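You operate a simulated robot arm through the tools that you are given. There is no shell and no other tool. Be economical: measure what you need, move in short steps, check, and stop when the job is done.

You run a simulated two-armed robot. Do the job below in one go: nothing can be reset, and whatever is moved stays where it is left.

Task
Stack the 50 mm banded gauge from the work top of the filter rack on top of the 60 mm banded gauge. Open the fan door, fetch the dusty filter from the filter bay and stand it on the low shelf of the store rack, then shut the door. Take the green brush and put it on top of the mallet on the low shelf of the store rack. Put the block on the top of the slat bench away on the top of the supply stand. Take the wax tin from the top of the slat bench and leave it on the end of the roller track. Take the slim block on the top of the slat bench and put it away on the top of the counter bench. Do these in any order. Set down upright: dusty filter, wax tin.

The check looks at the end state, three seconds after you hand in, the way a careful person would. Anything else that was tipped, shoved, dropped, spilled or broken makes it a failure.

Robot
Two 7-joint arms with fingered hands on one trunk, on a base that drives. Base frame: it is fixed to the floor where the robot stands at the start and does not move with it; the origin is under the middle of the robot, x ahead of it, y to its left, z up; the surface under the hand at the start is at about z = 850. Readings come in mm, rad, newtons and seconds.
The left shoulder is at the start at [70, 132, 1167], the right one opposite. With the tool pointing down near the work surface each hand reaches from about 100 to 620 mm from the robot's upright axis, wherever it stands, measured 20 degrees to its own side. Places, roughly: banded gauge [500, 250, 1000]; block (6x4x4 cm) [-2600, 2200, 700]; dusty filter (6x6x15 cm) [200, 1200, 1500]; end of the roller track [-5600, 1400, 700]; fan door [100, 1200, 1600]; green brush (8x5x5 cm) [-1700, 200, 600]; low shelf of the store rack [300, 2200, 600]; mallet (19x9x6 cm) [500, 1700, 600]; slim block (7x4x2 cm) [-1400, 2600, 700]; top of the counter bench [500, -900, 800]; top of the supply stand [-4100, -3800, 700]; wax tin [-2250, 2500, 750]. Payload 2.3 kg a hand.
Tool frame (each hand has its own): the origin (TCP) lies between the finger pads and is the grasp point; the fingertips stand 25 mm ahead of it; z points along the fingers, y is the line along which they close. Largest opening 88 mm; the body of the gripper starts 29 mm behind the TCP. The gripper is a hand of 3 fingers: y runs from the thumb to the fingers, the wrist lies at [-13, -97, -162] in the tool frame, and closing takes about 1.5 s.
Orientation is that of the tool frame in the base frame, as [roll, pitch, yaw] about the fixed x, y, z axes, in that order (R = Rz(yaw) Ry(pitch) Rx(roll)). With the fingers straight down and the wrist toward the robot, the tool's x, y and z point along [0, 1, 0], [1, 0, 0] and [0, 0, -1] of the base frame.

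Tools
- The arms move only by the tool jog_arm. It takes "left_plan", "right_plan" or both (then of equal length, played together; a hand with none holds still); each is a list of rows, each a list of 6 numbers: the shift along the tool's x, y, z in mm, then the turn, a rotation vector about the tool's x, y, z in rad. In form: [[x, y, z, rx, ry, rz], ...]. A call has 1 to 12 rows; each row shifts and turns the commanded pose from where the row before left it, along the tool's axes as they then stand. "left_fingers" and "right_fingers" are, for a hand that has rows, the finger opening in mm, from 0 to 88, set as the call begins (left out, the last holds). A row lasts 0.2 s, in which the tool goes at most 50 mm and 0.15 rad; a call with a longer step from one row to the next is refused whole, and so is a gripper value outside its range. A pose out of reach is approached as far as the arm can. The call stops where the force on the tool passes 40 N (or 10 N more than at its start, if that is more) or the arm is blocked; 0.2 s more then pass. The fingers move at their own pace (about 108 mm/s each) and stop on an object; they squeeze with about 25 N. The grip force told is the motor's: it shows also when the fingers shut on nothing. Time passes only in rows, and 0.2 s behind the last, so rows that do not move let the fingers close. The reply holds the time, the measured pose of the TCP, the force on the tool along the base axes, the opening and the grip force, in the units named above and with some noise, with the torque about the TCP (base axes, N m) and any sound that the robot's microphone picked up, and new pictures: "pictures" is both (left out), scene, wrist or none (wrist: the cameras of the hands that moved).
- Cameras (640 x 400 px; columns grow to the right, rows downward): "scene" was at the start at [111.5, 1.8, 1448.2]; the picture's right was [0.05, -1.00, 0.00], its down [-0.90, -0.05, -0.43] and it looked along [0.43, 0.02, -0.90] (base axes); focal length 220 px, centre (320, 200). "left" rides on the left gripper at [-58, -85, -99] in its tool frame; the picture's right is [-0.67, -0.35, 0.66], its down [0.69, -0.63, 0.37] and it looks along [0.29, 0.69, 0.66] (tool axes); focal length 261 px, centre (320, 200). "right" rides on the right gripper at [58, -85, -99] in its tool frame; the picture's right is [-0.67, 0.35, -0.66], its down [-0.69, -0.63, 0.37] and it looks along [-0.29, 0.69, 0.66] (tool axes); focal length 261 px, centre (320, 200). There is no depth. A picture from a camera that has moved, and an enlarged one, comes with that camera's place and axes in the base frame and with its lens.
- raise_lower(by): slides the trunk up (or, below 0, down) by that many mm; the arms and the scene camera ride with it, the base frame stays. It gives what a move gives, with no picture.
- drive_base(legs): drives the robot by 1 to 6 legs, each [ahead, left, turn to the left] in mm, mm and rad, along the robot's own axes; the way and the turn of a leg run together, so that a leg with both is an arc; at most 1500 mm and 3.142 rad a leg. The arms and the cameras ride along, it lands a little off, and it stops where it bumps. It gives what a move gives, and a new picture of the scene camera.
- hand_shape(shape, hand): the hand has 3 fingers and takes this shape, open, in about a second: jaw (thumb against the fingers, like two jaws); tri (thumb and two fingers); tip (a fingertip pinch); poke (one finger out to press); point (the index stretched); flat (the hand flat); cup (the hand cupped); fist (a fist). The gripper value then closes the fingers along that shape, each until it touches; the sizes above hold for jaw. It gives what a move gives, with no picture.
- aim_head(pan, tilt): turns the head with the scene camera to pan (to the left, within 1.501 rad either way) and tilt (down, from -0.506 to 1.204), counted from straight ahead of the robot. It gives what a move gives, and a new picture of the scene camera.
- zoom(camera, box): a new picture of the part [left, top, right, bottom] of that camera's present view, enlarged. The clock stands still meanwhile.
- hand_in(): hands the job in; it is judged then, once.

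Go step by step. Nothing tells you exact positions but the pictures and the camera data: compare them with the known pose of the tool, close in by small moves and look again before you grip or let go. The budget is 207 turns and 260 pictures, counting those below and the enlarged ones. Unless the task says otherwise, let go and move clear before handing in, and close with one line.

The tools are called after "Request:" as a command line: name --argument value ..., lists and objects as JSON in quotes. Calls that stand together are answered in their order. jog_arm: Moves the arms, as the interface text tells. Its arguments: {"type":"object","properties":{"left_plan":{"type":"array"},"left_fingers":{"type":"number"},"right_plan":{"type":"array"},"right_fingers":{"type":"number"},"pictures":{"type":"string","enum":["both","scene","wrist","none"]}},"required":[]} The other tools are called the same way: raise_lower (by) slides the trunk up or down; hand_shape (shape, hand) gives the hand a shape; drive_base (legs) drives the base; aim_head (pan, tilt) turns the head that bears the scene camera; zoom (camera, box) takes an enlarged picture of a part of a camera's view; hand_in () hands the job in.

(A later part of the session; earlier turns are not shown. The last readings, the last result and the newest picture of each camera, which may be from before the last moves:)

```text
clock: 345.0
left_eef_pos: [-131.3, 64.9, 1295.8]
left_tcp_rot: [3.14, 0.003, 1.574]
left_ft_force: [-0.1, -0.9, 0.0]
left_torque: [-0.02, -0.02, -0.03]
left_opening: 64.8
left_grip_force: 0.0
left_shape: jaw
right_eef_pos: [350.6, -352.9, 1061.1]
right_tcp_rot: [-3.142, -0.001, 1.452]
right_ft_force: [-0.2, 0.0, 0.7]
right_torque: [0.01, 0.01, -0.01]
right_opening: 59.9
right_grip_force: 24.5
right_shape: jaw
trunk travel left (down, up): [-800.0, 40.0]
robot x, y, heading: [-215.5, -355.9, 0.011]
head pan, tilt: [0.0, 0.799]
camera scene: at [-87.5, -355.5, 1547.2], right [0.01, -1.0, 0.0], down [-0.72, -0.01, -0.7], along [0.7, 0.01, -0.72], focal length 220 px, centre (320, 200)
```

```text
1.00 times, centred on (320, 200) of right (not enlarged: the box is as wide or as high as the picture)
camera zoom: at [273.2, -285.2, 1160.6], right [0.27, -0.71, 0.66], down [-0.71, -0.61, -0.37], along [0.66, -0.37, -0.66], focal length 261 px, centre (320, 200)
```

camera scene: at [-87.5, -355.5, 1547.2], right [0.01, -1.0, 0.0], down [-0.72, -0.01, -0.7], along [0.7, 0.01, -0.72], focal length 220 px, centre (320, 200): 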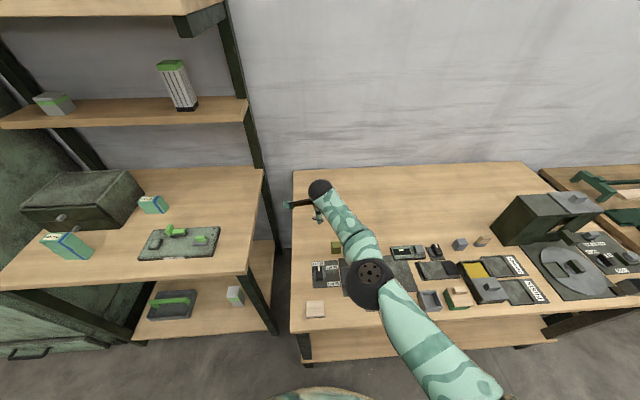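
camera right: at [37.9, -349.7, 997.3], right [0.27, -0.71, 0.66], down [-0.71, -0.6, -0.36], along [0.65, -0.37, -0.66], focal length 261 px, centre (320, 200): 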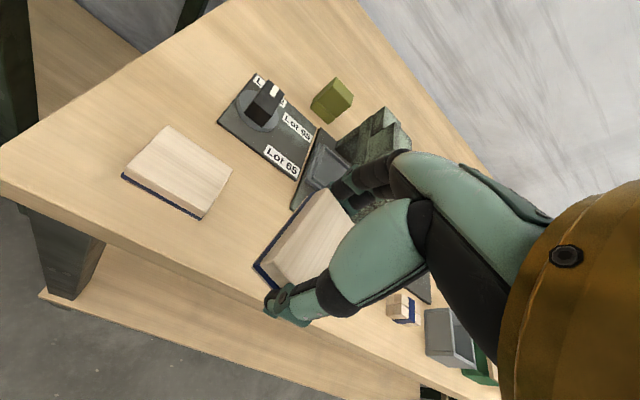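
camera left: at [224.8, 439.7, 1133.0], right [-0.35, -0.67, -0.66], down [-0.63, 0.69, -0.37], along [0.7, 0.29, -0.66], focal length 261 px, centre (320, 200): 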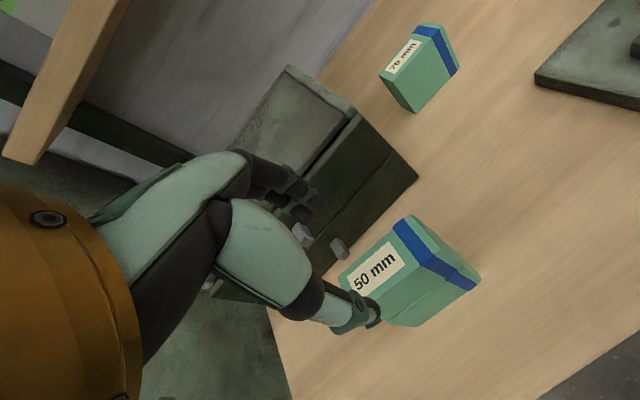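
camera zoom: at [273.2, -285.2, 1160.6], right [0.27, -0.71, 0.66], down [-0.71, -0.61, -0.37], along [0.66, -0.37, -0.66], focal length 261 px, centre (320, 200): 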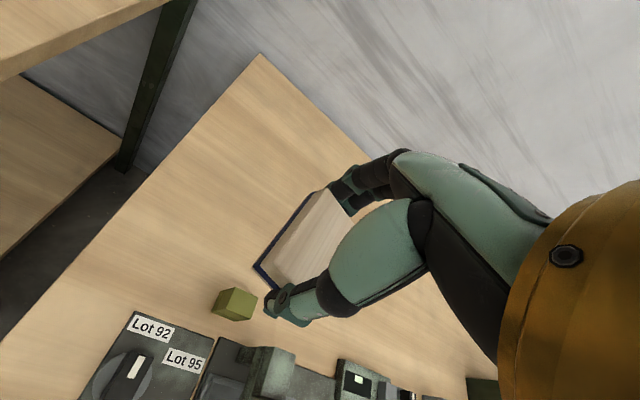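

The olive cube sits near (340,-400), so I go a bit further back before lowering.

Request:
drive_base --legs '[[55, 8, 0]]'

Request:
jog_arm --right_plan '[[0, 5, 35, 0, 0, 0], [0, 5, 35, 0, 0, 0], [0, 5, 35, 0, 0, 0], [0, 5, 30, 0, 0, 0], [0, 0, 0, 0, 0, 0]]' --pictures "both"

```text
clock: 345.9
left_eef_pos: [-82.4, 73.7, 1297.5]
left_tcp_rot: [3.135, 0.001, 1.576]
left_ft_force: [-0.3, 0.0, 0.5]
left_torque: [0.0, -0.02, 0.0]
left_opening: 64.9
left_grip_force: 0.0
left_shape: jaw
right_eef_pos: [401.6, -345.3, 1063.1]
right_tcp_rot: [3.135, 0.001, 1.454]
right_ft_force: [0.1, -0.7, 0.3]
right_torque: [0.01, -0.01, 0.0]
right_opening: 59.8
right_grip_force: 25.6
right_shape: jaw
trunk travel left (down, up): [-800.0, 40.0]
robot x, y, heading: [-160.2, -349.4, 0.009]
head pan, tilt: [0.0, 0.799]
camera scene: at [-39.1, -348.3, 1547.8], right [0.01, -1.0, 0.0], down [-0.71, -0.01, -0.7], along [0.7, 0.01, -0.71], focal length 220 px, centre (320, 200)
```

scene: 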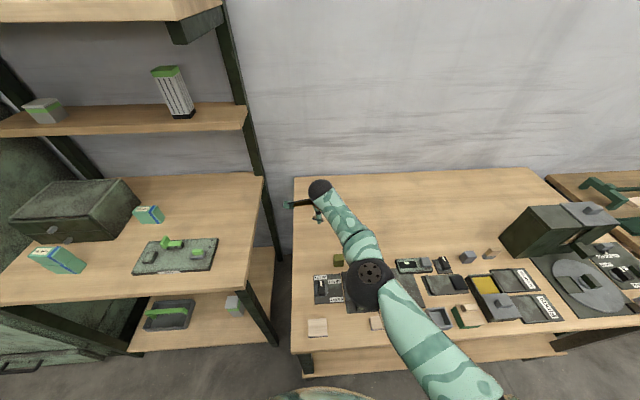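

```text
clock: 347.1
left_eef_pos: [-76.0, 73.7, 1294.7]
left_tcp_rot: [3.141, 0.002, 1.575]
left_ft_force: [-0.2, 0.1, 0.4]
left_torque: [0.0, 0.0, -0.03]
left_opening: 65.0
left_grip_force: 0.0
left_shape: jaw
right_eef_pos: [397.7, -372.8, 948.2]
right_tcp_rot: [-3.139, 0.001, 1.45]
right_ft_force: [0.0, 0.4, -0.2]
right_torque: [0.05, 0.02, 0.02]
right_opening: 59.8
right_grip_force: 25.3
right_shape: jaw
right hand out of reach, approached as far as the arm can: row 1, 2, 3, 4
trunk travel left (down, up): [-800.0, 40.0]
robot x, y, heading: [-160.5, -351.2, 0.013]
head pan, tilt: [0.0, 0.799]
camera scene: at [-29.9, -346.5, 1547.0], right [0.01, -1.0, 0.0], down [-0.72, -0.01, -0.7], along [0.7, 0.01, -0.72], focal length 220 px, centre (320, 200)
camera right: at [321.4, -305.2, 1048.0], right [0.27, -0.71, 0.66], down [-0.71, -0.61, -0.36], along [0.65, -0.37, -0.66], focal length 261 px, centre (320, 200)
```

scene: 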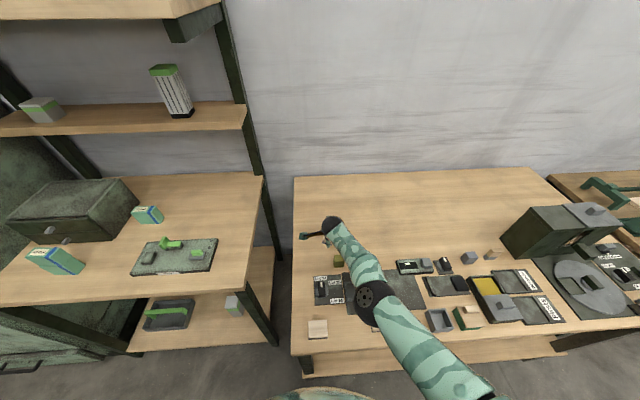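
right: 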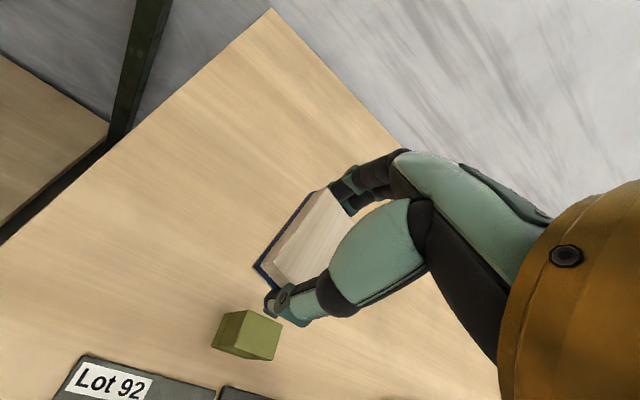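

Request:
drive_base --legs '[[25, 40, 0]]'

Request:
raise_lower --by -50

Request:
zoom --camera "right" --box '[0, 0, 640, 400]'

```text
clock: 348.0
left_eef_pos: [-55.6, 105.0, 1299.3]
left_tcp_rot: [3.139, -0.004, 1.573]
left_ft_force: [-0.3, -0.1, 0.0]
left_torque: [0.02, -0.03, -0.01]
left_opening: 65.1
left_grip_force: 0.1
left_shape: jaw
right_eef_pos: [420.0, -338.9, 950.2]
right_tcp_rot: [-3.141, -0.005, 1.452]
right_ft_force: [-0.6, -0.7, -0.3]
right_torque: [0.01, -0.03, 0.04]
right_opening: 59.8
right_grip_force: 24.6
right_shape: jaw
trunk travel left (down, up): [-800.0, 40.0]
robot x, y, heading: [-137.3, -305.7, 0.01]
head pan, tilt: [0.0, 0.799]
camera scene: at [-10.3, -316.3, 1547.4], right [0.01, -1.0, -0.01], down [-0.71, 0.0, -0.7], along [0.7, 0.01, -0.71], focal length 220 px, centre (320, 200)
```

scene: 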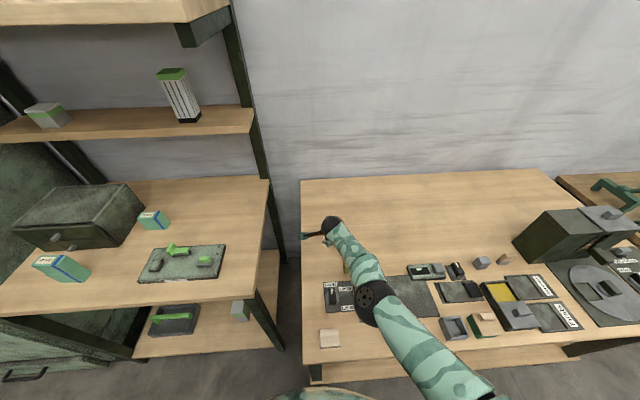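

```text
clock: 348.9
left_eef_pos: [-49.5, 114.1, 1246.1]
left_tcp_rot: [-3.142, 0.003, 1.576]
left_ft_force: [0.4, -0.4, 0.7]
left_torque: [-0.02, -0.01, 0.0]
left_opening: 65.1
left_grip_force: 0.0
left_shape: jaw
right_eef_pos: [424.0, -332.3, 899.1]
right_tcp_rot: [-3.137, 0.001, 1.453]
right_ft_force: [-0.3, -0.1, -0.5]
right_torque: [0.01, -0.01, 0.04]
right_opening: 59.7
right_grip_force: 24.6
right_shape: jaw
trunk travel left (down, up): [-750.0, 90.0]
robot x, y, heading: [-135.6, -306.1, 0.008]
head pan, tilt: [0.0, 0.799]
```

```text
1.00 times, centred on (320, 200) of right (not enlarged: the box is as wide or as high as the picture)
camera zoom: at [346.3, -265.7, 997.6], right [0.27, -0.71, 0.66], down [-0.71, -0.61, -0.36], along [0.65, -0.37, -0.66], focal length 261 px, centre (320, 200)
```

zoom: 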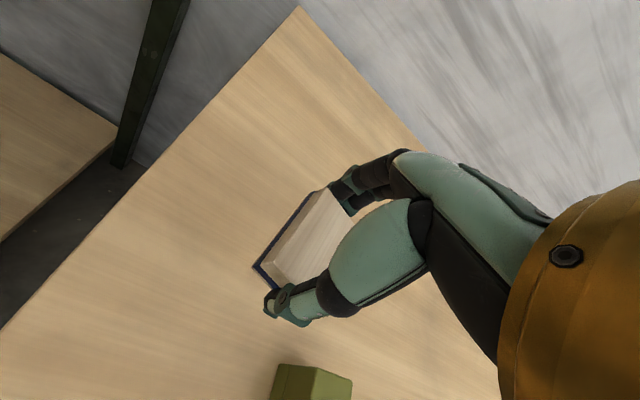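

Request:
raise_lower --by -15

Request:
raise_lower --by -5

```text
clock: 349.6
left_eef_pos: [-49.4, 112.7, 1231.4]
left_tcp_rot: [-3.142, 0.004, 1.574]
left_ft_force: [0.0, -0.8, -0.5]
left_torque: [-0.02, 0.05, 0.01]
left_opening: 64.7
left_grip_force: 0.0
left_shape: jaw
right_eef_pos: [423.2, -334.1, 883.9]
right_tcp_rot: [-3.141, 0.004, 1.452]
right_ft_force: [0.4, 0.1, -0.3]
right_torque: [0.02, -0.02, 0.0]
right_opening: 59.8
right_grip_force: 25.1
right_shape: jaw
trunk travel left (down, up): [-735.0, 105.0]
robot x, y, heading: [-141.1, -304.3, 0.011]
head pan, tilt: [0.0, 0.799]
```

```text
clock: 350.1
left_eef_pos: [-49.3, 113.8, 1226.3]
left_tcp_rot: [-3.141, 0.003, 1.574]
left_ft_force: [0.6, -0.1, 0.0]
left_torque: [0.01, 0.02, -0.05]
left_opening: 65.1
left_grip_force: 0.0
left_shape: jaw
right_eef_pos: [424.8, -333.9, 877.9]
right_tcp_rot: [-3.138, 0.002, 1.452]
right_ft_force: [0.5, 0.3, -0.5]
right_torque: [-0.02, 0.0, 0.0]
right_opening: 59.8
right_grip_force: 24.7
right_shape: jaw
trunk travel left (down, up): [-730.0, 110.0]
robot x, y, heading: [-137.1, -305.0, 0.007]
head pan, tilt: [0.0, 0.799]
```

Request:
raise_lower --by -3

Request:
raise_lower --by -3

Request:
zoom --camera "right" --box '[200, 150, 420, 350]'

```text
clock: 350.6
left_eef_pos: [-49.2, 113.1, 1221.3]
left_tcp_rot: [3.14, 0.004, 1.572]
left_ft_force: [-0.9, 0.0, 0.9]
left_torque: [0.03, 0.01, -0.01]
left_opening: 64.8
left_grip_force: 0.1
left_shape: jaw
right_eef_pos: [422.2, -333.4, 876.2]
right_tcp_rot: [-3.14, 0.003, 1.453]
right_ft_force: [-0.1, -0.5, 0.1]
right_torque: [0.01, -0.01, 0.02]
right_opening: 59.7
right_grip_force: 24.8
right_shape: jaw
trunk travel left (down, up): [-727.0, 113.0]
robot x, y, heading: [-136.3, -309.0, 0.01]
head pan, tilt: [0.0, 0.799]
```

```text
clock: 351.2
left_eef_pos: [-49.1, 113.7, 1220.6]
left_tcp_rot: [-3.139, 0.004, 1.573]
left_ft_force: [-0.6, -0.7, -0.5]
left_torque: [-0.01, -0.02, -0.05]
left_opening: 64.7
left_grip_force: 0.1
left_shape: jaw
right_eef_pos: [422.9, -333.7, 871.5]
right_tcp_rot: [-3.137, 0.002, 1.451]
right_ft_force: [-0.2, -1.0, 0.2]
right_torque: [-0.01, 0.01, 0.01]
right_opening: 59.9
right_grip_force: 25.1
right_shape: jaw
trunk travel left (down, up): [-724.0, 116.0]
robot x, y, heading: [-131.3, -311.2, 0.01]
head pan, tilt: [0.0, 0.799]
```

```text
2.00 times, centred on (310, 250) of right
camera zoom: at [346.1, -266.3, 971.8], right [0.27, -0.71, 0.66], down [-0.71, -0.61, -0.36], along [0.65, -0.37, -0.66], focal length 521 px, centre (340, 100)
```

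zoom: 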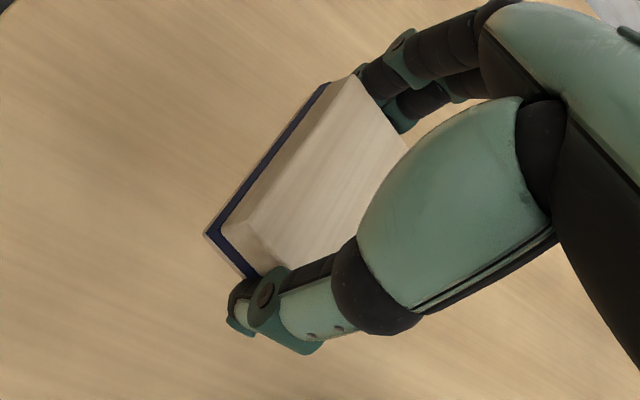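

Request:
raise_lower --by -4

Request:
raise_lower --by -4

Request:
raise_lower --by -3

```text
clock: 351.7
left_eef_pos: [-49.7, 113.1, 1215.7]
left_tcp_rot: [-3.14, 0.003, 1.573]
left_ft_force: [0.2, 0.3, -0.2]
left_torque: [-0.02, 0.0, 0.01]
left_opening: 64.8
left_grip_force: 0.0
left_shape: jaw
right_eef_pos: [423.4, -334.4, 867.8]
right_tcp_rot: [-3.137, 0.002, 1.451]
right_ft_force: [-0.3, 0.0, -0.8]
right_torque: [-0.02, 0.01, 0.01]
right_opening: 59.8
right_grip_force: 24.6
right_shape: jaw
trunk travel left (down, up): [-720.0, 120.0]
robot x, y, heading: [-134.9, -305.2, 0.012]
head pan, tilt: [0.0, 0.799]
```

```text
clock: 352.2
left_eef_pos: [-51.1, 114.4, 1212.8]
left_tcp_rot: [-3.139, 0.004, 1.574]
left_ft_force: [-0.9, -0.2, -0.5]
left_torque: [-0.02, 0.02, 0.03]
left_opening: 64.9
left_grip_force: 0.1
left_shape: jaw
right_eef_pos: [423.6, -334.8, 864.0]
right_tcp_rot: [-3.137, 0.004, 1.451]
right_ft_force: [0.4, 0.4, 0.2]
right_torque: [-0.02, -0.03, 0.03]
right_opening: 59.7
right_grip_force: 24.8
right_shape: jaw
trunk travel left (down, up): [-716.0, 124.0]
robot x, y, heading: [-134.5, -307.9, 0.006]
head pan, tilt: [0.0, 0.799]
```

```text
clock: 352.7
left_eef_pos: [-49.4, 113.6, 1208.9]
left_tcp_rot: [3.14, 0.004, 1.577]
left_ft_force: [1.2, 0.6, 0.2]
left_torque: [-0.03, -0.01, -0.02]
left_opening: 64.9
left_grip_force: 0.1
left_shape: jaw
right_eef_pos: [422.6, -335.1, 861.3]
right_tcp_rot: [-3.139, 0.002, 1.452]
right_ft_force: [0.5, -0.2, -0.1]
right_torque: [0.01, 0.0, -0.01]
right_opening: 59.4
right_grip_force: 25.2
right_shape: jaw
trunk travel left (down, up): [-713.0, 127.0]
robot x, y, heading: [-135.2, -308.7, 0.007]
head pan, tilt: [0.0, 0.799]
```

Request:
jog_arm --right_plan '[[0, 0, 3, 0, 0, 0], [0, 0, 3, 0, 0, 0], [0, 0, 3, 0, 0, 0], [0, 0, 3, 0, 0, 0], [0, 0, 3, 0, 0, 0], [0, 0, 0, 0, 0, 0]]' --pictures "wrist"

```text
clock: 354.1
left_eef_pos: [-49.8, 113.3, 1209.4]
left_tcp_rot: [-3.14, 0.003, 1.575]
left_ft_force: [0.1, 0.2, 0.4]
left_torque: [0.03, -0.02, 0.03]
left_opening: 64.8
left_grip_force: 0.1
left_shape: jaw
right_eef_pos: [421.2, -337.3, 848.1]
right_tcp_rot: [-3.139, 0.003, 1.449]
right_ft_force: [0.7, -0.3, -0.3]
right_torque: [-0.01, 0.0, 0.0]
right_opening: 59.9
right_grip_force: 24.6
right_shape: jaw
right hand out of reach, approached as far as the arm can: row 4
trunk travel left (down, up): [-713.0, 127.0]
robot x, y, heading: [-138.9, -310.6, 0.01]
head pan, tilt: [0.0, 0.799]
camera right: at [344.2, -268.7, 948.3], right [0.27, -0.71, 0.66], down [-0.71, -0.61, -0.36], along [0.65, -0.37, -0.66], focal length 261 px, centre (320, 200)
```

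right: 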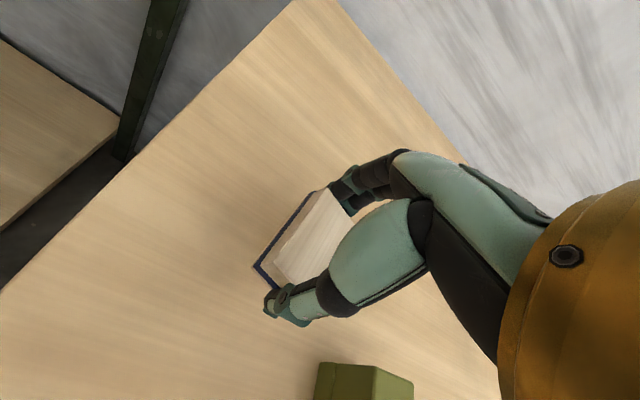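

Request:
raise_lower --by -20

Request:
jog_arm --right_plan '[[0, 0, 3, 0, 0, 0], [0, 0, 3, 0, 0, 0], [0, 0, 3, 0, 0, 0], [0, 0, 3, 0, 0, 0], [0, 0, 3, 0, 0, 0], [0, 0, 3, 0, 0, 0], [0, 0, 3, 0, 0, 0], [0, 0, 0, 0, 0, 0]]' --pictures "none"

```text
clock: 354.8
left_eef_pos: [-48.7, 113.8, 1189.4]
left_tcp_rot: [-3.141, 0.002, 1.574]
left_ft_force: [-0.1, -0.2, 0.4]
left_torque: [0.02, -0.01, 0.01]
left_opening: 64.7
left_grip_force: 0.0
left_shape: jaw
right_eef_pos: [420.9, -336.3, 829.1]
right_tcp_rot: [-3.137, 0.001, 1.45]
right_ft_force: [-0.7, 0.6, -0.2]
right_torque: [0.02, 0.02, 0.03]
right_opening: 59.6
right_grip_force: 24.9
right_shape: jaw
trunk travel left (down, up): [-693.0, 147.0]
robot x, y, heading: [-136.4, -306.9, 0.014]
head pan, tilt: [0.0, 0.799]
```

```text
clock: 355.9
left_eef_pos: [-53.2, 113.7, 1189.2]
left_tcp_rot: [3.139, 0.002, 1.573]
left_ft_force: [0.9, 0.0, -0.7]
left_torque: [-0.02, 0.03, 0.02]
left_opening: 64.9
left_grip_force: 0.1
left_shape: jaw
right_eef_pos: [420.0, -340.6, 826.0]
right_tcp_rot: [3.123, -0.003, 1.449]
right_ft_force: [-2.4, 0.5, 18.5]
right_torque: [0.21, 0.83, -0.04]
right_opening: 57.4
right_grip_force: 24.8
right_shape: jaw
right hand out of reach, approached as far as the arm can: row 2, 4
trunk travel left (down, up): [-693.0, 147.0]
robot x, y, heading: [-133.1, -308.2, 0.012]
head pan, tilt: [0.0, 0.799]
stopped in row 5 (right hand): the force on the tool passed its limit at 42 N (the readings are from after the stop); the commanded pose is now the measured one
```

Contact at TCP z≈827, so the bench top is at about 800. I ease off slightly and release.

Request:
jog_arm --right_plan '[[0, 0, -2, 0, 0, 0], [0, 0, 0, 0, 0, 0], [0, 0, 0, 0, 0, 0], [0, 0, 0, 0, 0, 0], [0, 0, 0, 0, 0, 0]]' --right_fingers 78 --pictures "none"

Request:
raise_lower --by 140

Request:
drive_base --legs '[[-350, 0, 0]]'

Request:
zoom --camera "scene" --box '[260, 60, 460, 220]'

```text
clock: 357.1
left_eef_pos: [-52.0, 114.8, 1189.3]
left_tcp_rot: [3.139, 0.003, 1.574]
left_ft_force: [0.5, -0.1, -0.5]
left_torque: [0.01, -0.01, 0.0]
left_opening: 64.8
left_grip_force: 0.1
left_shape: jaw
right_eef_pos: [418.6, -340.0, 824.5]
right_tcp_rot: [3.129, -0.003, 1.453]
right_ft_force: [8.0, 0.9, 21.9]
right_torque: [0.16, 0.69, -0.09]
right_opening: 77.7
right_grip_force: 0.1
right_shape: jaw
trunk travel left (down, up): [-693.0, 147.0]
robot x, y, heading: [-137.0, -307.8, 0.011]
head pan, tilt: [0.0, 0.799]
```

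```text
clock: 358.8
left_eef_pos: [-49.3, 113.5, 1329.4]
left_tcp_rot: [3.14, 0.003, 1.575]
left_ft_force: [0.7, 0.6, 0.0]
left_torque: [0.0, 0.01, -0.01]
left_opening: 64.9
left_grip_force: 0.1
left_shape: jaw
right_eef_pos: [421.1, -340.9, 962.9]
right_tcp_rot: [3.135, -0.003, 1.452]
right_ft_force: [-0.3, 0.3, 0.4]
right_torque: [0.0, 0.0, 0.0]
right_opening: 78.1
right_grip_force: 0.2
right_shape: jaw
trunk travel left (down, up): [-833.0, 7.0]
robot x, y, heading: [-135.5, -308.1, 0.005]
head pan, tilt: [0.0, 0.799]
```

```text
clock: 361.0
left_eef_pos: [-397.6, 109.4, 1327.9]
left_tcp_rot: [-3.141, 0.005, 1.576]
left_ft_force: [0.7, -1.4, -0.5]
left_torque: [-0.02, 0.02, 0.02]
left_opening: 64.7
left_grip_force: 0.1
left_shape: jaw
right_eef_pos: [73.8, -342.9, 961.4]
right_tcp_rot: [3.136, 0.001, 1.454]
right_ft_force: [0.7, -0.6, -0.4]
right_torque: [0.03, 0.01, 0.01]
right_opening: 78.1
right_grip_force: 0.1
right_shape: jaw
trunk travel left (down, up): [-833.0, 7.0]
robot x, y, heading: [-482.7, -314.1, 0.014]
head pan, tilt: [0.0, 0.799]
camera scene: at [-350.8, -310.5, 1579.6], right [0.01, -1.0, 0.0], down [-0.72, -0.01, -0.7], along [0.7, 0.01, -0.72], focal length 220 px, centre (320, 200)
```

scene: 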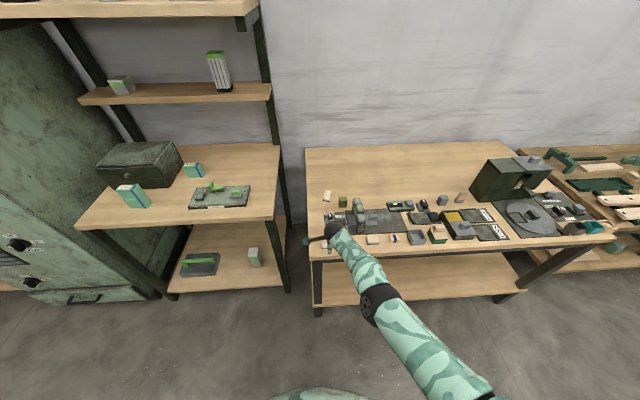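

```text
2.50 times, centred on (360, 140) of scene
camera zoom: at [-350.8, -310.5, 1579.6], right [0.01, -1.0, 0.0], down [-0.72, -0.01, -0.7], along [0.7, 0.01, -0.72], focal length 551 px, centre (220, 350)
```

zoom: 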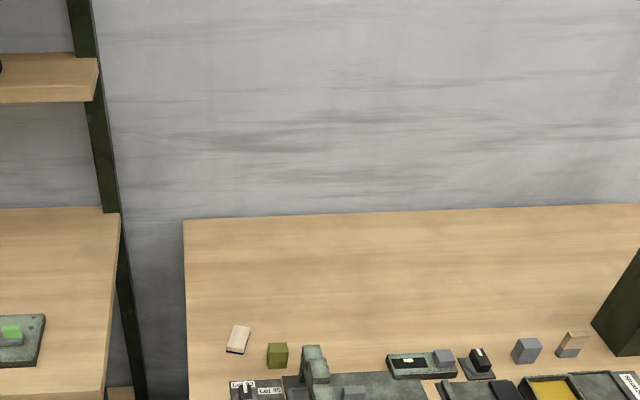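

The slim block lies safely on the counter bench. Next the wax tin and block: I drive to the slat bench's front.

Request:
drive_base --legs '[[0, 1430, 0], [-1480, 0, 0], [-370, 150, 0], [0, 0, 1.558], [400, 0, 0]]'

Request:
aim_head --pan 0.0 --tilt 0.75

```text
clock: 383.2
left_eef_pos: [-2764.2, 1773.1, 1329.6]
left_tcp_rot: [3.141, 0.005, -3.137]
left_ft_force: [-0.1, -0.7, 0.1]
left_torque: [0.01, 0.03, 0.01]
left_opening: 64.7
left_grip_force: 0.1
left_shape: jaw
right_eef_pos: [-2311.0, 2243.0, 964.8]
right_tcp_rot: [3.132, -0.001, 3.022]
right_ft_force: [-0.2, -0.2, -0.2]
right_torque: [-0.01, 0.0, -0.02]
right_opening: 78.1
right_grip_force: 0.0
right_shape: jaw
trunk travel left (down, up): [-833.0, 7.0]
robot x, y, heading: [-2343.9, 1691.4, 1.583]
head pan, tilt: [0.0, 0.799]
camera scene: at [-2345.0, 1814.7, 1580.2], right [1.0, 0.01, 0.0], down [0.01, -0.72, -0.7], along [-0.01, 0.7, -0.72], focal length 220 px, centre (320, 200)
```

scene: 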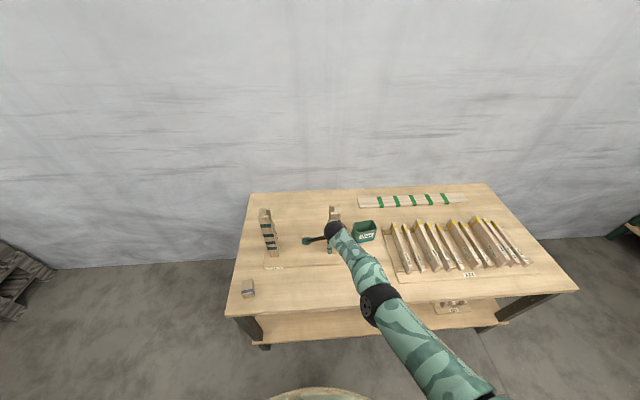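

```text
clock: 383.8
left_eef_pos: [-2764.8, 1773.2, 1328.9]
left_tcp_rot: [3.141, 0.004, -3.136]
left_ft_force: [-0.1, -0.4, -0.1]
left_torque: [0.02, -0.02, 0.03]
left_opening: 64.9
left_grip_force: 0.1
left_shape: jaw
right_eef_pos: [-2311.7, 2243.9, 964.2]
right_tcp_rot: [3.134, -0.002, 3.023]
right_ft_force: [-0.2, 0.1, 0.2]
right_torque: [0.0, -0.01, 0.0]
right_opening: 78.0
right_grip_force: 0.1
right_shape: jaw
trunk travel left (down, up): [-833.0, 7.0]
robot x, y, heading: [-2342.9, 1688.3, 1.576]
head pan, tilt: [0.0, 0.75]
camera scene: at [-2345.0, 1818.8, 1584.0], right [1.0, 0.01, 0.0], down [0.01, -0.68, -0.73], along [-0.01, 0.73, -0.68], focal length 220 px, centre (320, 200)
```

scene: 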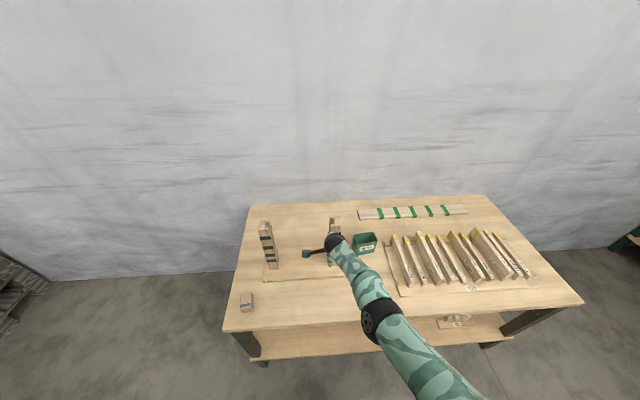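

Request:
zoom --camera "scene" --box '[220, 190, 420, 340]'

Request:
zoom --camera "right" --box '[0, 0, 640, 400]'

```text
2.67 times, centred on (320, 265) of scene
camera zoom: at [-2345.0, 1818.8, 1584.0], right [1.0, 0.01, 0.0], down [0.01, -0.68, -0.73], along [-0.01, 0.73, -0.68], focal length 588 px, centre (320, 27)
```

zoom: 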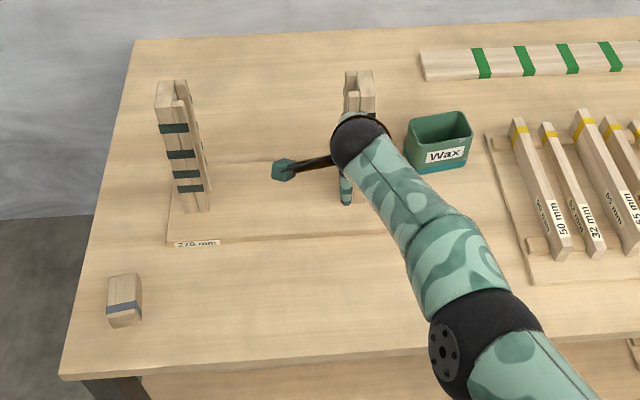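

```text
1.00 times, centred on (320, 200) of right (not enlarged: the box is as wide or as high as the picture)
camera zoom: at [-2378.5, 2166.2, 1062.4], right [0.71, 0.26, 0.66], down [0.61, -0.7, -0.37], along [0.36, 0.66, -0.66], focal length 261 px, centre (320, 200)
```

zoom: 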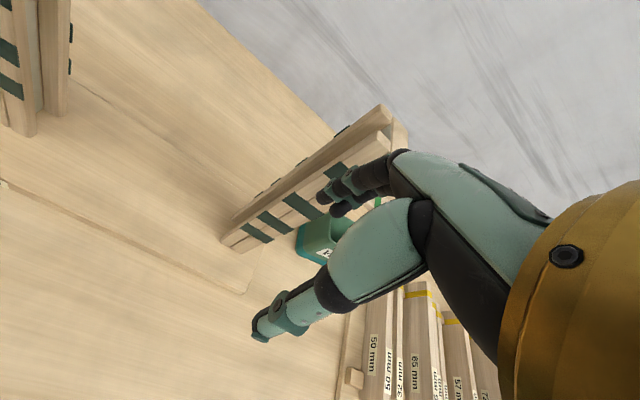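

The wax tin is an open box about 100 x 70 x 60 mm at (-2137,2443); the tall jig posts beside it reach z≈1020, so I back up, move right, and then come in from the front.

Request:
drive_base --legs '[[-120, 0, 0], [0, -180, 0], [240, 0, 0]]'

Request:
zoom --camera "right" --box '[0, 0, 640, 400]'

```text
clock: 387.5
left_eef_pos: [-2583.7, 1885.8, 1329.8]
left_tcp_rot: [3.139, 0.002, -3.135]
left_ft_force: [0.0, 0.2, 1.3]
left_torque: [0.01, -0.01, -0.03]
left_opening: 64.7
left_grip_force: 0.0
left_shape: jaw
right_eef_pos: [-2129.6, 2358.7, 965.0]
right_tcp_rot: [3.131, -0.001, 3.025]
right_ft_force: [-0.5, -0.1, 0.8]
right_torque: [0.02, -0.01, -0.02]
right_opening: 78.1
right_grip_force: 0.0
right_shape: jaw
trunk travel left (down, up): [-833.0, 7.0]
robot x, y, heading: [-2164.1, 1801.6, 1.577]
head pan, tilt: [0.0, 0.75]
camera scene: at [-2163.6, 1931.8, 1584.3], right [1.0, 0.01, 0.0], down [0.01, -0.68, -0.73], along [-0.01, 0.73, -0.68], focal length 220 px, centre (320, 200)
```

scene: 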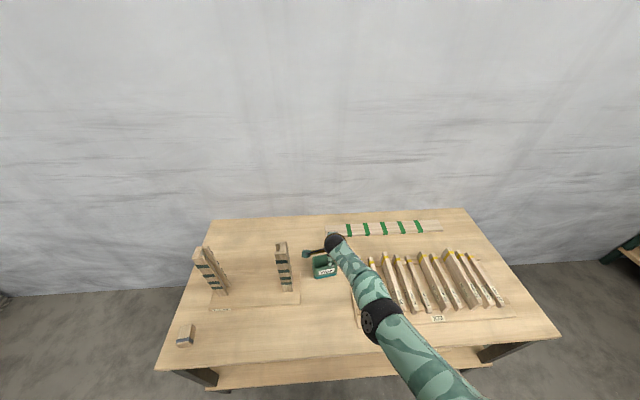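

```text
1.00 times, centred on (320, 200) of right (not enlarged: the box is as wide or as high as the picture)
camera zoom: at [-2197.4, 2280.4, 1063.5], right [0.71, 0.26, 0.66], down [0.61, -0.7, -0.37], along [0.36, 0.66, -0.65], focal length 261 px, centre (320, 200)
```

zoom: 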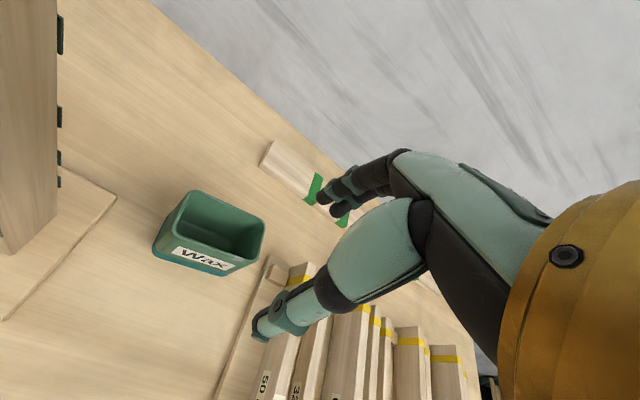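

The tin's rim: centre (-2144,2433), about 95 x 64 mm, rotated ~0.22 rad. I align the yaw, drive up, and lower partway.

Request:
drive_base --legs '[[76, 0, 0]]'

Request:
jog_arm --right_plan '[[0, 0, 0, 0, 0, -0.12], [0, 0, 0, 0, 0, -0.12], [0, 0, 0, 0, 0, -0.1], [0, 0, 0, 0, 0, 0]]' --right_fingers 88 --pictures "none"

Request:
raise_lower --by -140

Request:
zoom --camera "right" --box '[0, 0, 640, 400]'

```text
clock: 388.6
left_eef_pos: [-2584.2, 1956.7, 1330.0]
left_tcp_rot: [3.133, 0.004, -3.135]
left_ft_force: [0.4, 0.4, 0.7]
left_torque: [0.02, -0.02, 0.03]
left_opening: 64.6
left_grip_force: 0.0
left_shape: jaw
right_eef_pos: [-2131.7, 2431.2, 967.1]
right_tcp_rot: [3.126, -0.002, 3.024]
right_ft_force: [0.1, -0.8, 0.7]
right_torque: [0.03, -0.02, 0.0]
right_opening: 78.0
right_grip_force: 0.0
right_shape: jaw
trunk travel left (down, up): [-833.0, 7.0]
robot x, y, heading: [-2162.8, 1881.4, 1.582]
head pan, tilt: [0.0, 0.75]
camera scene: at [-2164.1, 2000.7, 1584.9], right [1.0, 0.01, 0.0], down [0.01, -0.68, -0.74], along [-0.01, 0.74, -0.68], focal length 220 px, centre (320, 200)
```

scene: 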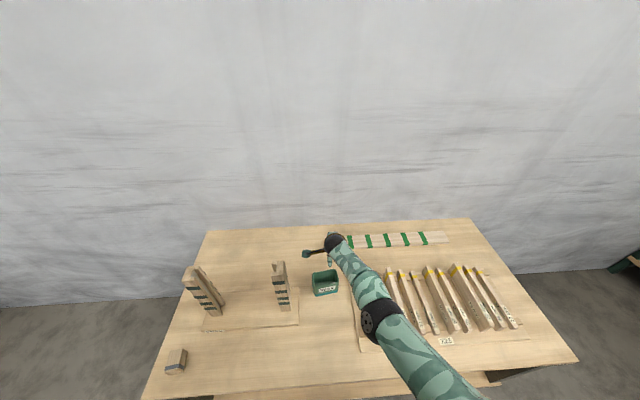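

```text
clock: 389.6
left_eef_pos: [-2583.9, 1966.3, 1328.4]
left_tcp_rot: [-3.141, 0.003, -3.135]
left_ft_force: [0.2, -0.3, -0.1]
left_torque: [0.0, 0.01, -0.03]
left_opening: 64.8
left_grip_force: 0.1
left_shape: jaw
right_eef_pos: [-2132.7, 2442.1, 961.7]
right_tcp_rot: [3.134, 0.0, -2.917]
right_ft_force: [0.6, -0.3, 0.7]
right_torque: [0.03, -0.05, -0.01]
right_opening: 87.6
right_grip_force: 0.0
right_shape: jaw
right hand out of reach, approached as far as the arm can: row 2
trunk travel left (down, up): [-833.0, 7.0]
robot x, y, heading: [-2161.8, 1879.8, 1.577]
head pan, tilt: [0.0, 0.75]
```

```text
clock: 391.2
left_eef_pos: [-2584.3, 1965.6, 1188.7]
left_tcp_rot: [-3.141, 0.004, -3.136]
left_ft_force: [0.2, -0.7, -1.6]
left_torque: [0.02, 0.01, 0.01]
left_opening: 64.9
left_grip_force: 0.0
left_shape: jaw
right_eef_pos: [-2133.3, 2440.7, 821.7]
right_tcp_rot: [3.135, 0.0, -2.917]
right_ft_force: [-0.2, -0.9, -0.4]
right_torque: [-0.06, 0.04, 0.0]
right_opening: 87.4
right_grip_force: 0.0
right_shape: jaw
trunk travel left (down, up): [-693.0, 147.0]
robot x, y, heading: [-2161.4, 1875.8, 1.578]
head pan, tilt: [0.0, 0.75]
```

```text
1.00 times, centred on (320, 200) of right (not enlarged: the box is as wide or as high as the picture)
camera zoom: at [-2170.0, 2343.9, 920.6], right [0.58, 0.48, 0.66], down [0.81, -0.46, -0.37], along [0.12, 0.74, -0.66], focal length 261 px, centre (320, 200)
```

zoom: 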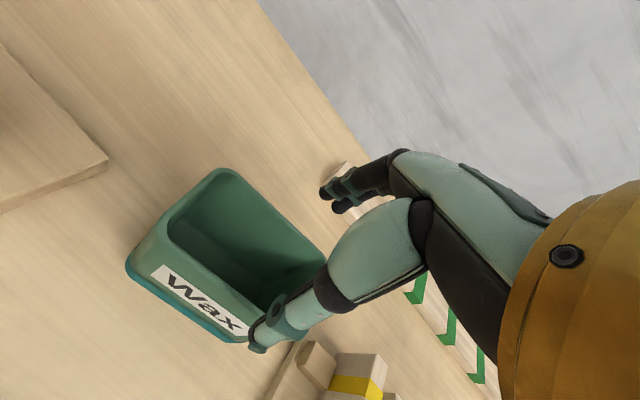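

Request:
jog_arm --right_plan '[[12, 1, 0, 0, 0, -0.05], [0, 0, 20, 0, 0, 0], [0, 0, 20, 0, 0, 0], [0, 0, 0, 0, 0, 0]]' --pictures "wrist"

Request:
zoom --camera "scene" --box '[270, 220, 390, 320]'

```text
clock: 392.2
left_eef_pos: [-2583.4, 1965.3, 1189.3]
left_tcp_rot: [3.14, 0.006, -3.133]
left_ft_force: [0.4, 0.0, 0.2]
left_torque: [-0.02, 0.0, -0.01]
left_opening: 65.0
left_grip_force: 0.0
left_shape: jaw
right_eef_pos: [-2136.0, 2430.3, 800.4]
right_tcp_rot: [3.135, 0.001, -2.87]
right_ft_force: [-0.1, 0.0, 0.0]
right_torque: [-0.01, 0.04, 0.01]
right_opening: 87.5
right_grip_force: 0.0
right_shape: jaw
right hand out of reach, approached as far as the arm can: row 2, 3
trunk travel left (down, up): [-693.0, 147.0]
robot x, y, heading: [-2161.0, 1878.6, 1.581]
head pan, tilt: [0.0, 0.75]
camera right: at [-2169.3, 2331.7, 898.4], right [0.55, 0.51, 0.66], down [0.83, -0.42, -0.37], along [0.09, 0.75, -0.66], focal length 261 px, centre (320, 200)
```

right: 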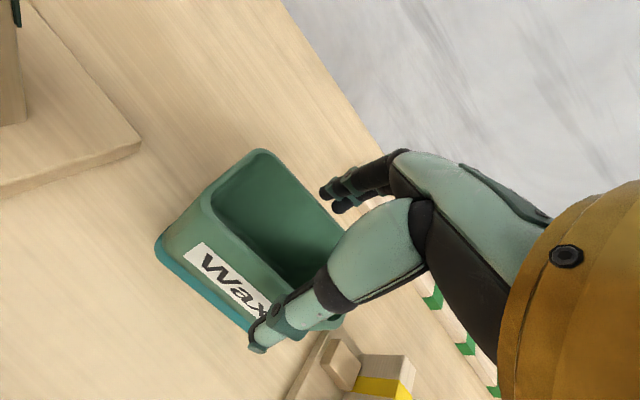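

```text
4.00 times, centred on (330, 270) of scene
camera zoom: at [-2164.2, 2011.4, 1443.9], right [1.0, 0.01, 0.0], down [0.01, -0.68, -0.73], along [-0.01, 0.73, -0.68], focal length 882 px, centre (280, -80)
```

zoom: 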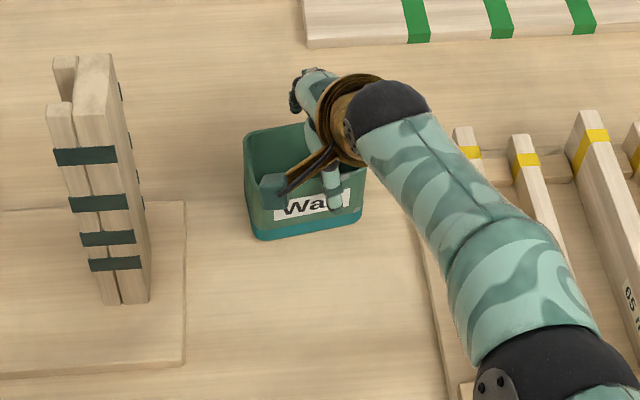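

Measured again: tin centre (-2146,2439), angle 0.27, which matches the hand's yaw. I correct with the base and lower with the trunk.

Request:
drive_base --legs '[[10, 10, 0]]'

Request:
raise_lower --by -35

Request:
zoom --camera "right" --box '[0, 0, 640, 400]'

```text
clock: 393.0
left_eef_pos: [-2591.5, 1972.6, 1190.7]
left_tcp_rot: [3.14, 0.003, -3.135]
left_ft_force: [-0.7, 0.6, 0.5]
left_torque: [0.03, 0.03, -0.03]
left_opening: 64.9
left_grip_force: 0.1
left_shape: jaw
right_eef_pos: [-2144.8, 2438.5, 800.6]
right_tcp_rot: [3.133, 0.0, -2.868]
right_ft_force: [0.4, 0.8, 0.0]
right_torque: [0.05, 0.01, 0.04]
right_opening: 87.9
right_grip_force: 0.0
right_shape: jaw
trunk travel left (down, up): [-693.0, 147.0]
robot x, y, heading: [-2174.1, 1887.5, 1.583]
head pan, tilt: [0.0, 0.75]
camera scene: at [-2171.5, 2018.8, 1444.1], right [1.0, 0.01, 0.0], down [0.01, -0.68, -0.73], along [-0.01, 0.73, -0.68], focal length 220 px, centre (320, 200)
```

scene: 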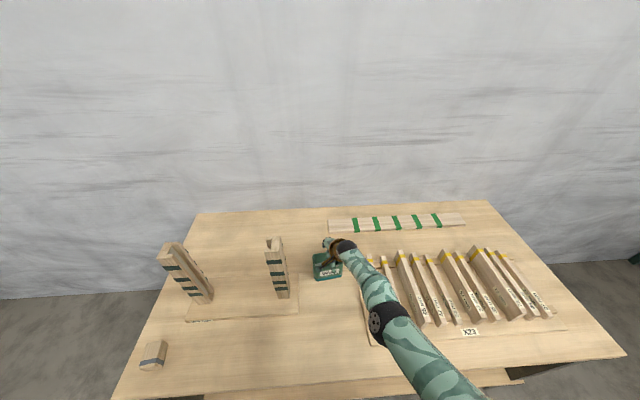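

```text
clock: 393.8
left_eef_pos: [-2594.4, 1971.1, 1153.7]
left_tcp_rot: [3.14, 0.003, -3.134]
left_ft_force: [-0.3, -0.3, -0.2]
left_torque: [0.02, -0.01, 0.01]
left_opening: 65.0
left_grip_force: 0.1
left_shape: jaw
right_eef_pos: [-2146.2, 2439.6, 768.3]
right_tcp_rot: [3.13, 0.002, -2.869]
right_ft_force: [1.3, -2.5, 11.5]
right_torque: [-0.17, 0.02, 0.0]
right_opening: 88.0
right_grip_force: 0.1
right_shape: jaw
trunk travel left (down, up): [-658.0, 182.0]
robot x, y, heading: [-2173.2, 1889.8, 1.58]
head pan, tilt: [0.0, 0.75]
```

```text
1.00 times, centred on (320, 200) of right (not enlarged: the box is as wide or as high as the picture)
camera zoom: at [-2179.4, 2340.2, 865.2], right [0.55, 0.51, 0.66], down [0.83, -0.42, -0.37], along [0.09, 0.75, -0.65], focal length 261 px, centre (320, 200)
```

zoom: 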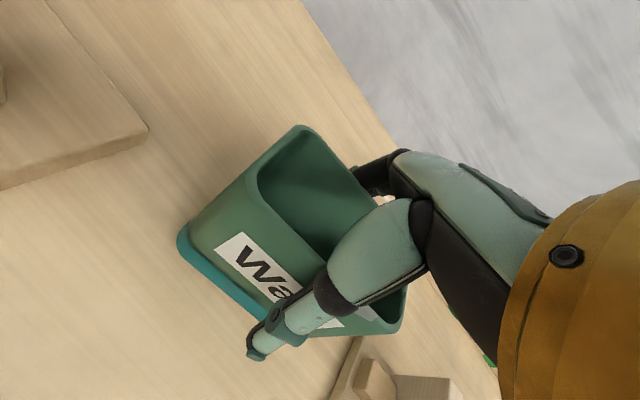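

The palm touches the rim, so the tin is taller (~100 mm) than thought. Both fingers straddle its walls; I raise 5 mm and close.

Request:
raise_lower --by 6

Request:
jog_arm --right_plan '[[0, 0, 0, 0, 0, 0], [0, 0, 0, 0, 0, 0], [0, 0, 0, 0, 0, 0], [0, 0, 0, 0, 0, 0], [0, 0, 0, 0, 0, 0], [0, 0, 0, 0, 0, 0], [0, 0, 0, 0, 0, 0]]' --right_fingers 0 --pictures "wrist"

```text
clock: 394.4
left_eef_pos: [-2594.4, 1975.1, 1160.8]
left_tcp_rot: [-3.141, 0.004, -3.135]
left_ft_force: [-0.4, 0.4, 0.1]
left_torque: [0.0, -0.03, 0.02]
left_opening: 64.7
left_grip_force: 0.1
left_shape: jaw
right_eef_pos: [-2146.4, 2439.4, 770.8]
right_tcp_rot: [3.136, 0.003, -2.867]
right_ft_force: [-0.1, 0.9, -0.3]
right_torque: [-0.01, 0.01, -0.01]
right_opening: 87.8
right_grip_force: 0.0
right_shape: jaw
trunk travel left (down, up): [-664.0, 176.0]
robot x, y, heading: [-2174.7, 1887.6, 1.58]
head pan, tilt: [0.0, 0.75]
```

```text
clock: 395.9
left_eef_pos: [-2593.3, 1975.1, 1160.4]
left_tcp_rot: [3.141, 0.003, -3.135]
left_ft_force: [0.0, 1.1, 0.8]
left_torque: [-0.03, -0.01, 0.0]
left_opening: 65.0
left_grip_force: 0.2
left_shape: jaw
right_eef_pos: [-2147.4, 2441.0, 770.8]
right_tcp_rot: [3.136, 0.002, -2.87]
right_ft_force: [-1.1, 0.7, 2.0]
right_torque: [0.14, -0.01, -0.01]
right_opening: 58.5
right_grip_force: 25.5
right_shape: jaw
trunk travel left (down, up): [-664.0, 176.0]
robot x, y, heading: [-2174.7, 1889.7, 1.579]
head pan, tilt: [0.0, 0.75]
camera right: at [-2179.5, 2341.5, 869.6], right [0.55, 0.51, 0.66], down [0.83, -0.42, -0.37], along [0.09, 0.75, -0.66], focal length 261 px, centre (320, 200)
```

right: 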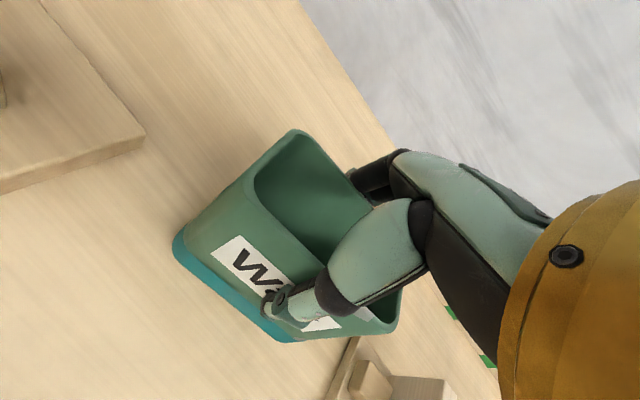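

The tin is gripped. I lift it, then go to the bench's left end facing +x, so the left hand can also take the block while the tin hangs clear in front.

Request:
raise_lower --by 172

Request:
drive_base --legs '[[-260, 0, 0], [0, 0, -1.58], [-880, 0, 0], [0, 420, 0]]'

```text
clock: 397.9
left_eef_pos: [-2593.7, 1974.7, 1332.9]
left_tcp_rot: [3.141, 0.003, -3.135]
left_ft_force: [0.3, -0.5, -0.3]
left_torque: [-0.02, 0.02, 0.01]
left_opening: 64.9
left_grip_force: 0.2
left_shape: jaw
right_eef_pos: [-2147.2, 2440.1, 942.0]
right_tcp_rot: [3.134, 0.002, -2.868]
right_ft_force: [0.6, 0.7, -1.3]
right_torque: [-0.02, -0.01, -0.02]
right_opening: 58.0
right_grip_force: 25.0
right_shape: jaw
trunk travel left (down, up): [-836.0, 4.0]
robot x, y, heading: [-2172.1, 1890.1, 1.577]
head pan, tilt: [0.0, 0.75]
```

```text
clock: 409.9
left_eef_pos: [-2955.5, 2440.5, 1332.5]
left_tcp_rot: [3.141, 0.002, 1.585]
left_ft_force: [0.4, 1.1, 0.6]
left_torque: [-0.01, -0.02, -0.03]
left_opening: 64.7
left_grip_force: 0.1
left_shape: jaw
right_eef_pos: [-2487.8, 1997.2, 942.1]
right_tcp_rot: [3.133, 0.0, 1.851]
right_ft_force: [0.0, -0.1, -1.4]
right_torque: [0.0, -0.02, 0.0]
right_opening: 57.5
right_grip_force: 25.0
right_shape: jaw
trunk travel left (down, up): [-836.0, 4.0]
robot x, y, heading: [-3041.0, 2019.0, 0.021]
head pan, tilt: [0.0, 0.75]
camera scene: at [-2905.0, 2019.5, 1586.8], right [0.02, -1.0, 0.0], down [-0.68, -0.01, -0.73], along [0.73, 0.01, -0.68], focal length 220 px, centre (320, 200)
```

scene: 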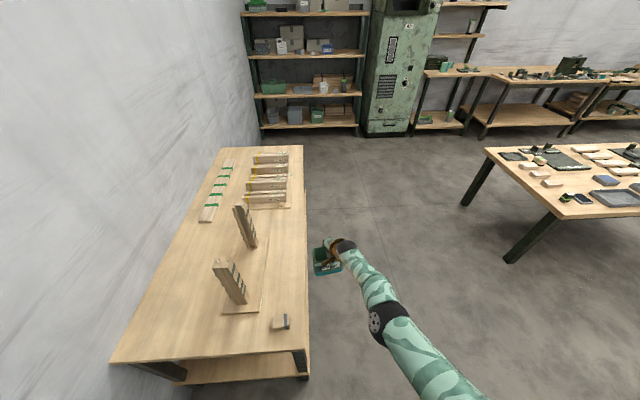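

Request:
zoom --camera "scene" --box '[240, 295, 320, 345]'

```text
8.00 times, centred on (280, 320) of scene
camera zoom: at [-2905.0, 2019.5, 1586.8], right [0.02, -1.0, 0.0], down [-0.68, -0.01, -0.73], along [0.73, 0.01, -0.68], focal length 1764 px, centre (640, -760)
```

zoom: 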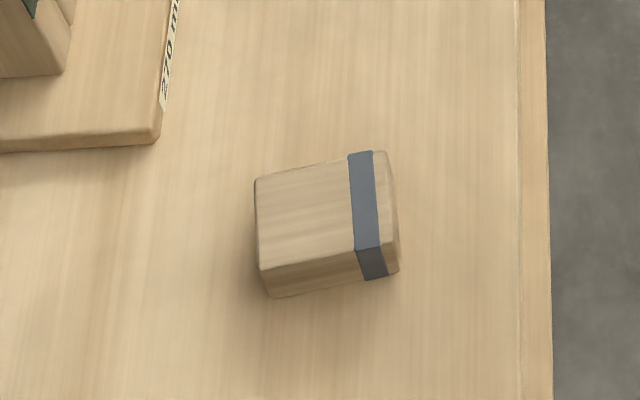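

The block lies at (-2628,2165), 60 mm side pointing mostly along y, top z≈737. I bring the left hand over while easing the tin further from the bench edge.

Request:
jog_arm --left_plan '[[-28, 32, 0, 0, 0, 0], [-28, 32, 0, 0, 0, 0], [-28, 32, 0, 0, 0, 0], [-28, 32, 0, 0, 0, 0], [-28, 32, 0, 0, 0, 0], [-28, 32, 0, 0, 0, 0], [-28, 32, 0, 0, 0, 0], [-28, 32, 0, 0, 0, 0], [-28, 33, 0, 0, 0, 0], [-28, 33, 0, 0, 0, 0], [0, 0, 0, 0, 0, 0]]' --right_plan '[[-5, 0, 0, 0, 0, 0], [-5, 0, 0, 0, 0, 0], [-5, 0, 0, 0, 0, 0], [-5, 0, 0, 0, 0, 0], [-5, 0, 0, 0, 0, 0], [-5, 0, 0, 0, 0, 0], [-5, 0, 0, 0, 0, 0], [-5, 0, 0, 0, 0, 0], [-5, 0, 0, 0, 0, 0], [-5, 0, 0, 0, 0, 0], [0, 0, 0, 0, 0, 0]]' --left_fingers 88 --pictures "none"

Request:
jog_arm --left_plan '[[0, 0, 25, 0, 0, -0.122], [0, 0, 25, 0, 0, -0.122], [0, 0, 30, 0, 0, 0], [0, 0, 30, 0, 0, 0], [0, 0, 30, 0, 0, 0], [0, 0, 30, 0, 0, 0], [0, 0, 30, 0, 0, 0], [0, 0, 30, 0, 0, 0], [0, 0, 0, 0, 0, 0]]' --pictures "none"

```text
clock: 412.3
left_eef_pos: [-2612.9, 2263.7, 1350.8]
left_tcp_rot: [3.141, 0.004, 1.585]
left_ft_force: [0.3, -0.3, -0.2]
left_torque: [0.01, -0.01, 0.03]
left_opening: 87.8
left_grip_force: 0.1
left_shape: jaw
left hand out of reach, approached as far as the arm can: row 5, 6, 7, 8, 9, 10
right_eef_pos: [-2473.8, 1950.5, 943.7]
right_tcp_rot: [3.134, 0.003, 1.851]
right_ft_force: [-0.4, 0.3, -1.9]
right_torque: [-0.01, -0.02, 0.02]
right_opening: 57.5
right_grip_force: 25.2
right_shape: jaw
trunk travel left (down, up): [-836.0, 4.0]
robot x, y, heading: [-3037.7, 2023.6, 0.02]
head pan, tilt: [0.0, 0.75]
```

```text
clock: 414.3
left_eef_pos: [-2603.4, 2273.0, 1123.8]
left_tcp_rot: [3.141, 0.001, 1.828]
left_ft_force: [0.0, -0.1, 0.2]
left_torque: [0.0, -0.01, -0.01]
left_opening: 87.9
left_grip_force: 0.0
left_shape: jaw
left hand out of reach, approached as far as the arm can: row 1, 2
right_eef_pos: [-2474.6, 1950.8, 942.6]
right_tcp_rot: [3.135, 0.001, 1.851]
right_ft_force: [-0.2, -0.2, -1.0]
right_torque: [-0.01, -0.07, -0.03]
right_opening: 57.4
right_grip_force: 25.2
right_shape: jaw
trunk travel left (down, up): [-836.0, 4.0]
robot x, y, heading: [-3042.7, 2019.5, 0.016]
head pan, tilt: [0.0, 0.75]
```

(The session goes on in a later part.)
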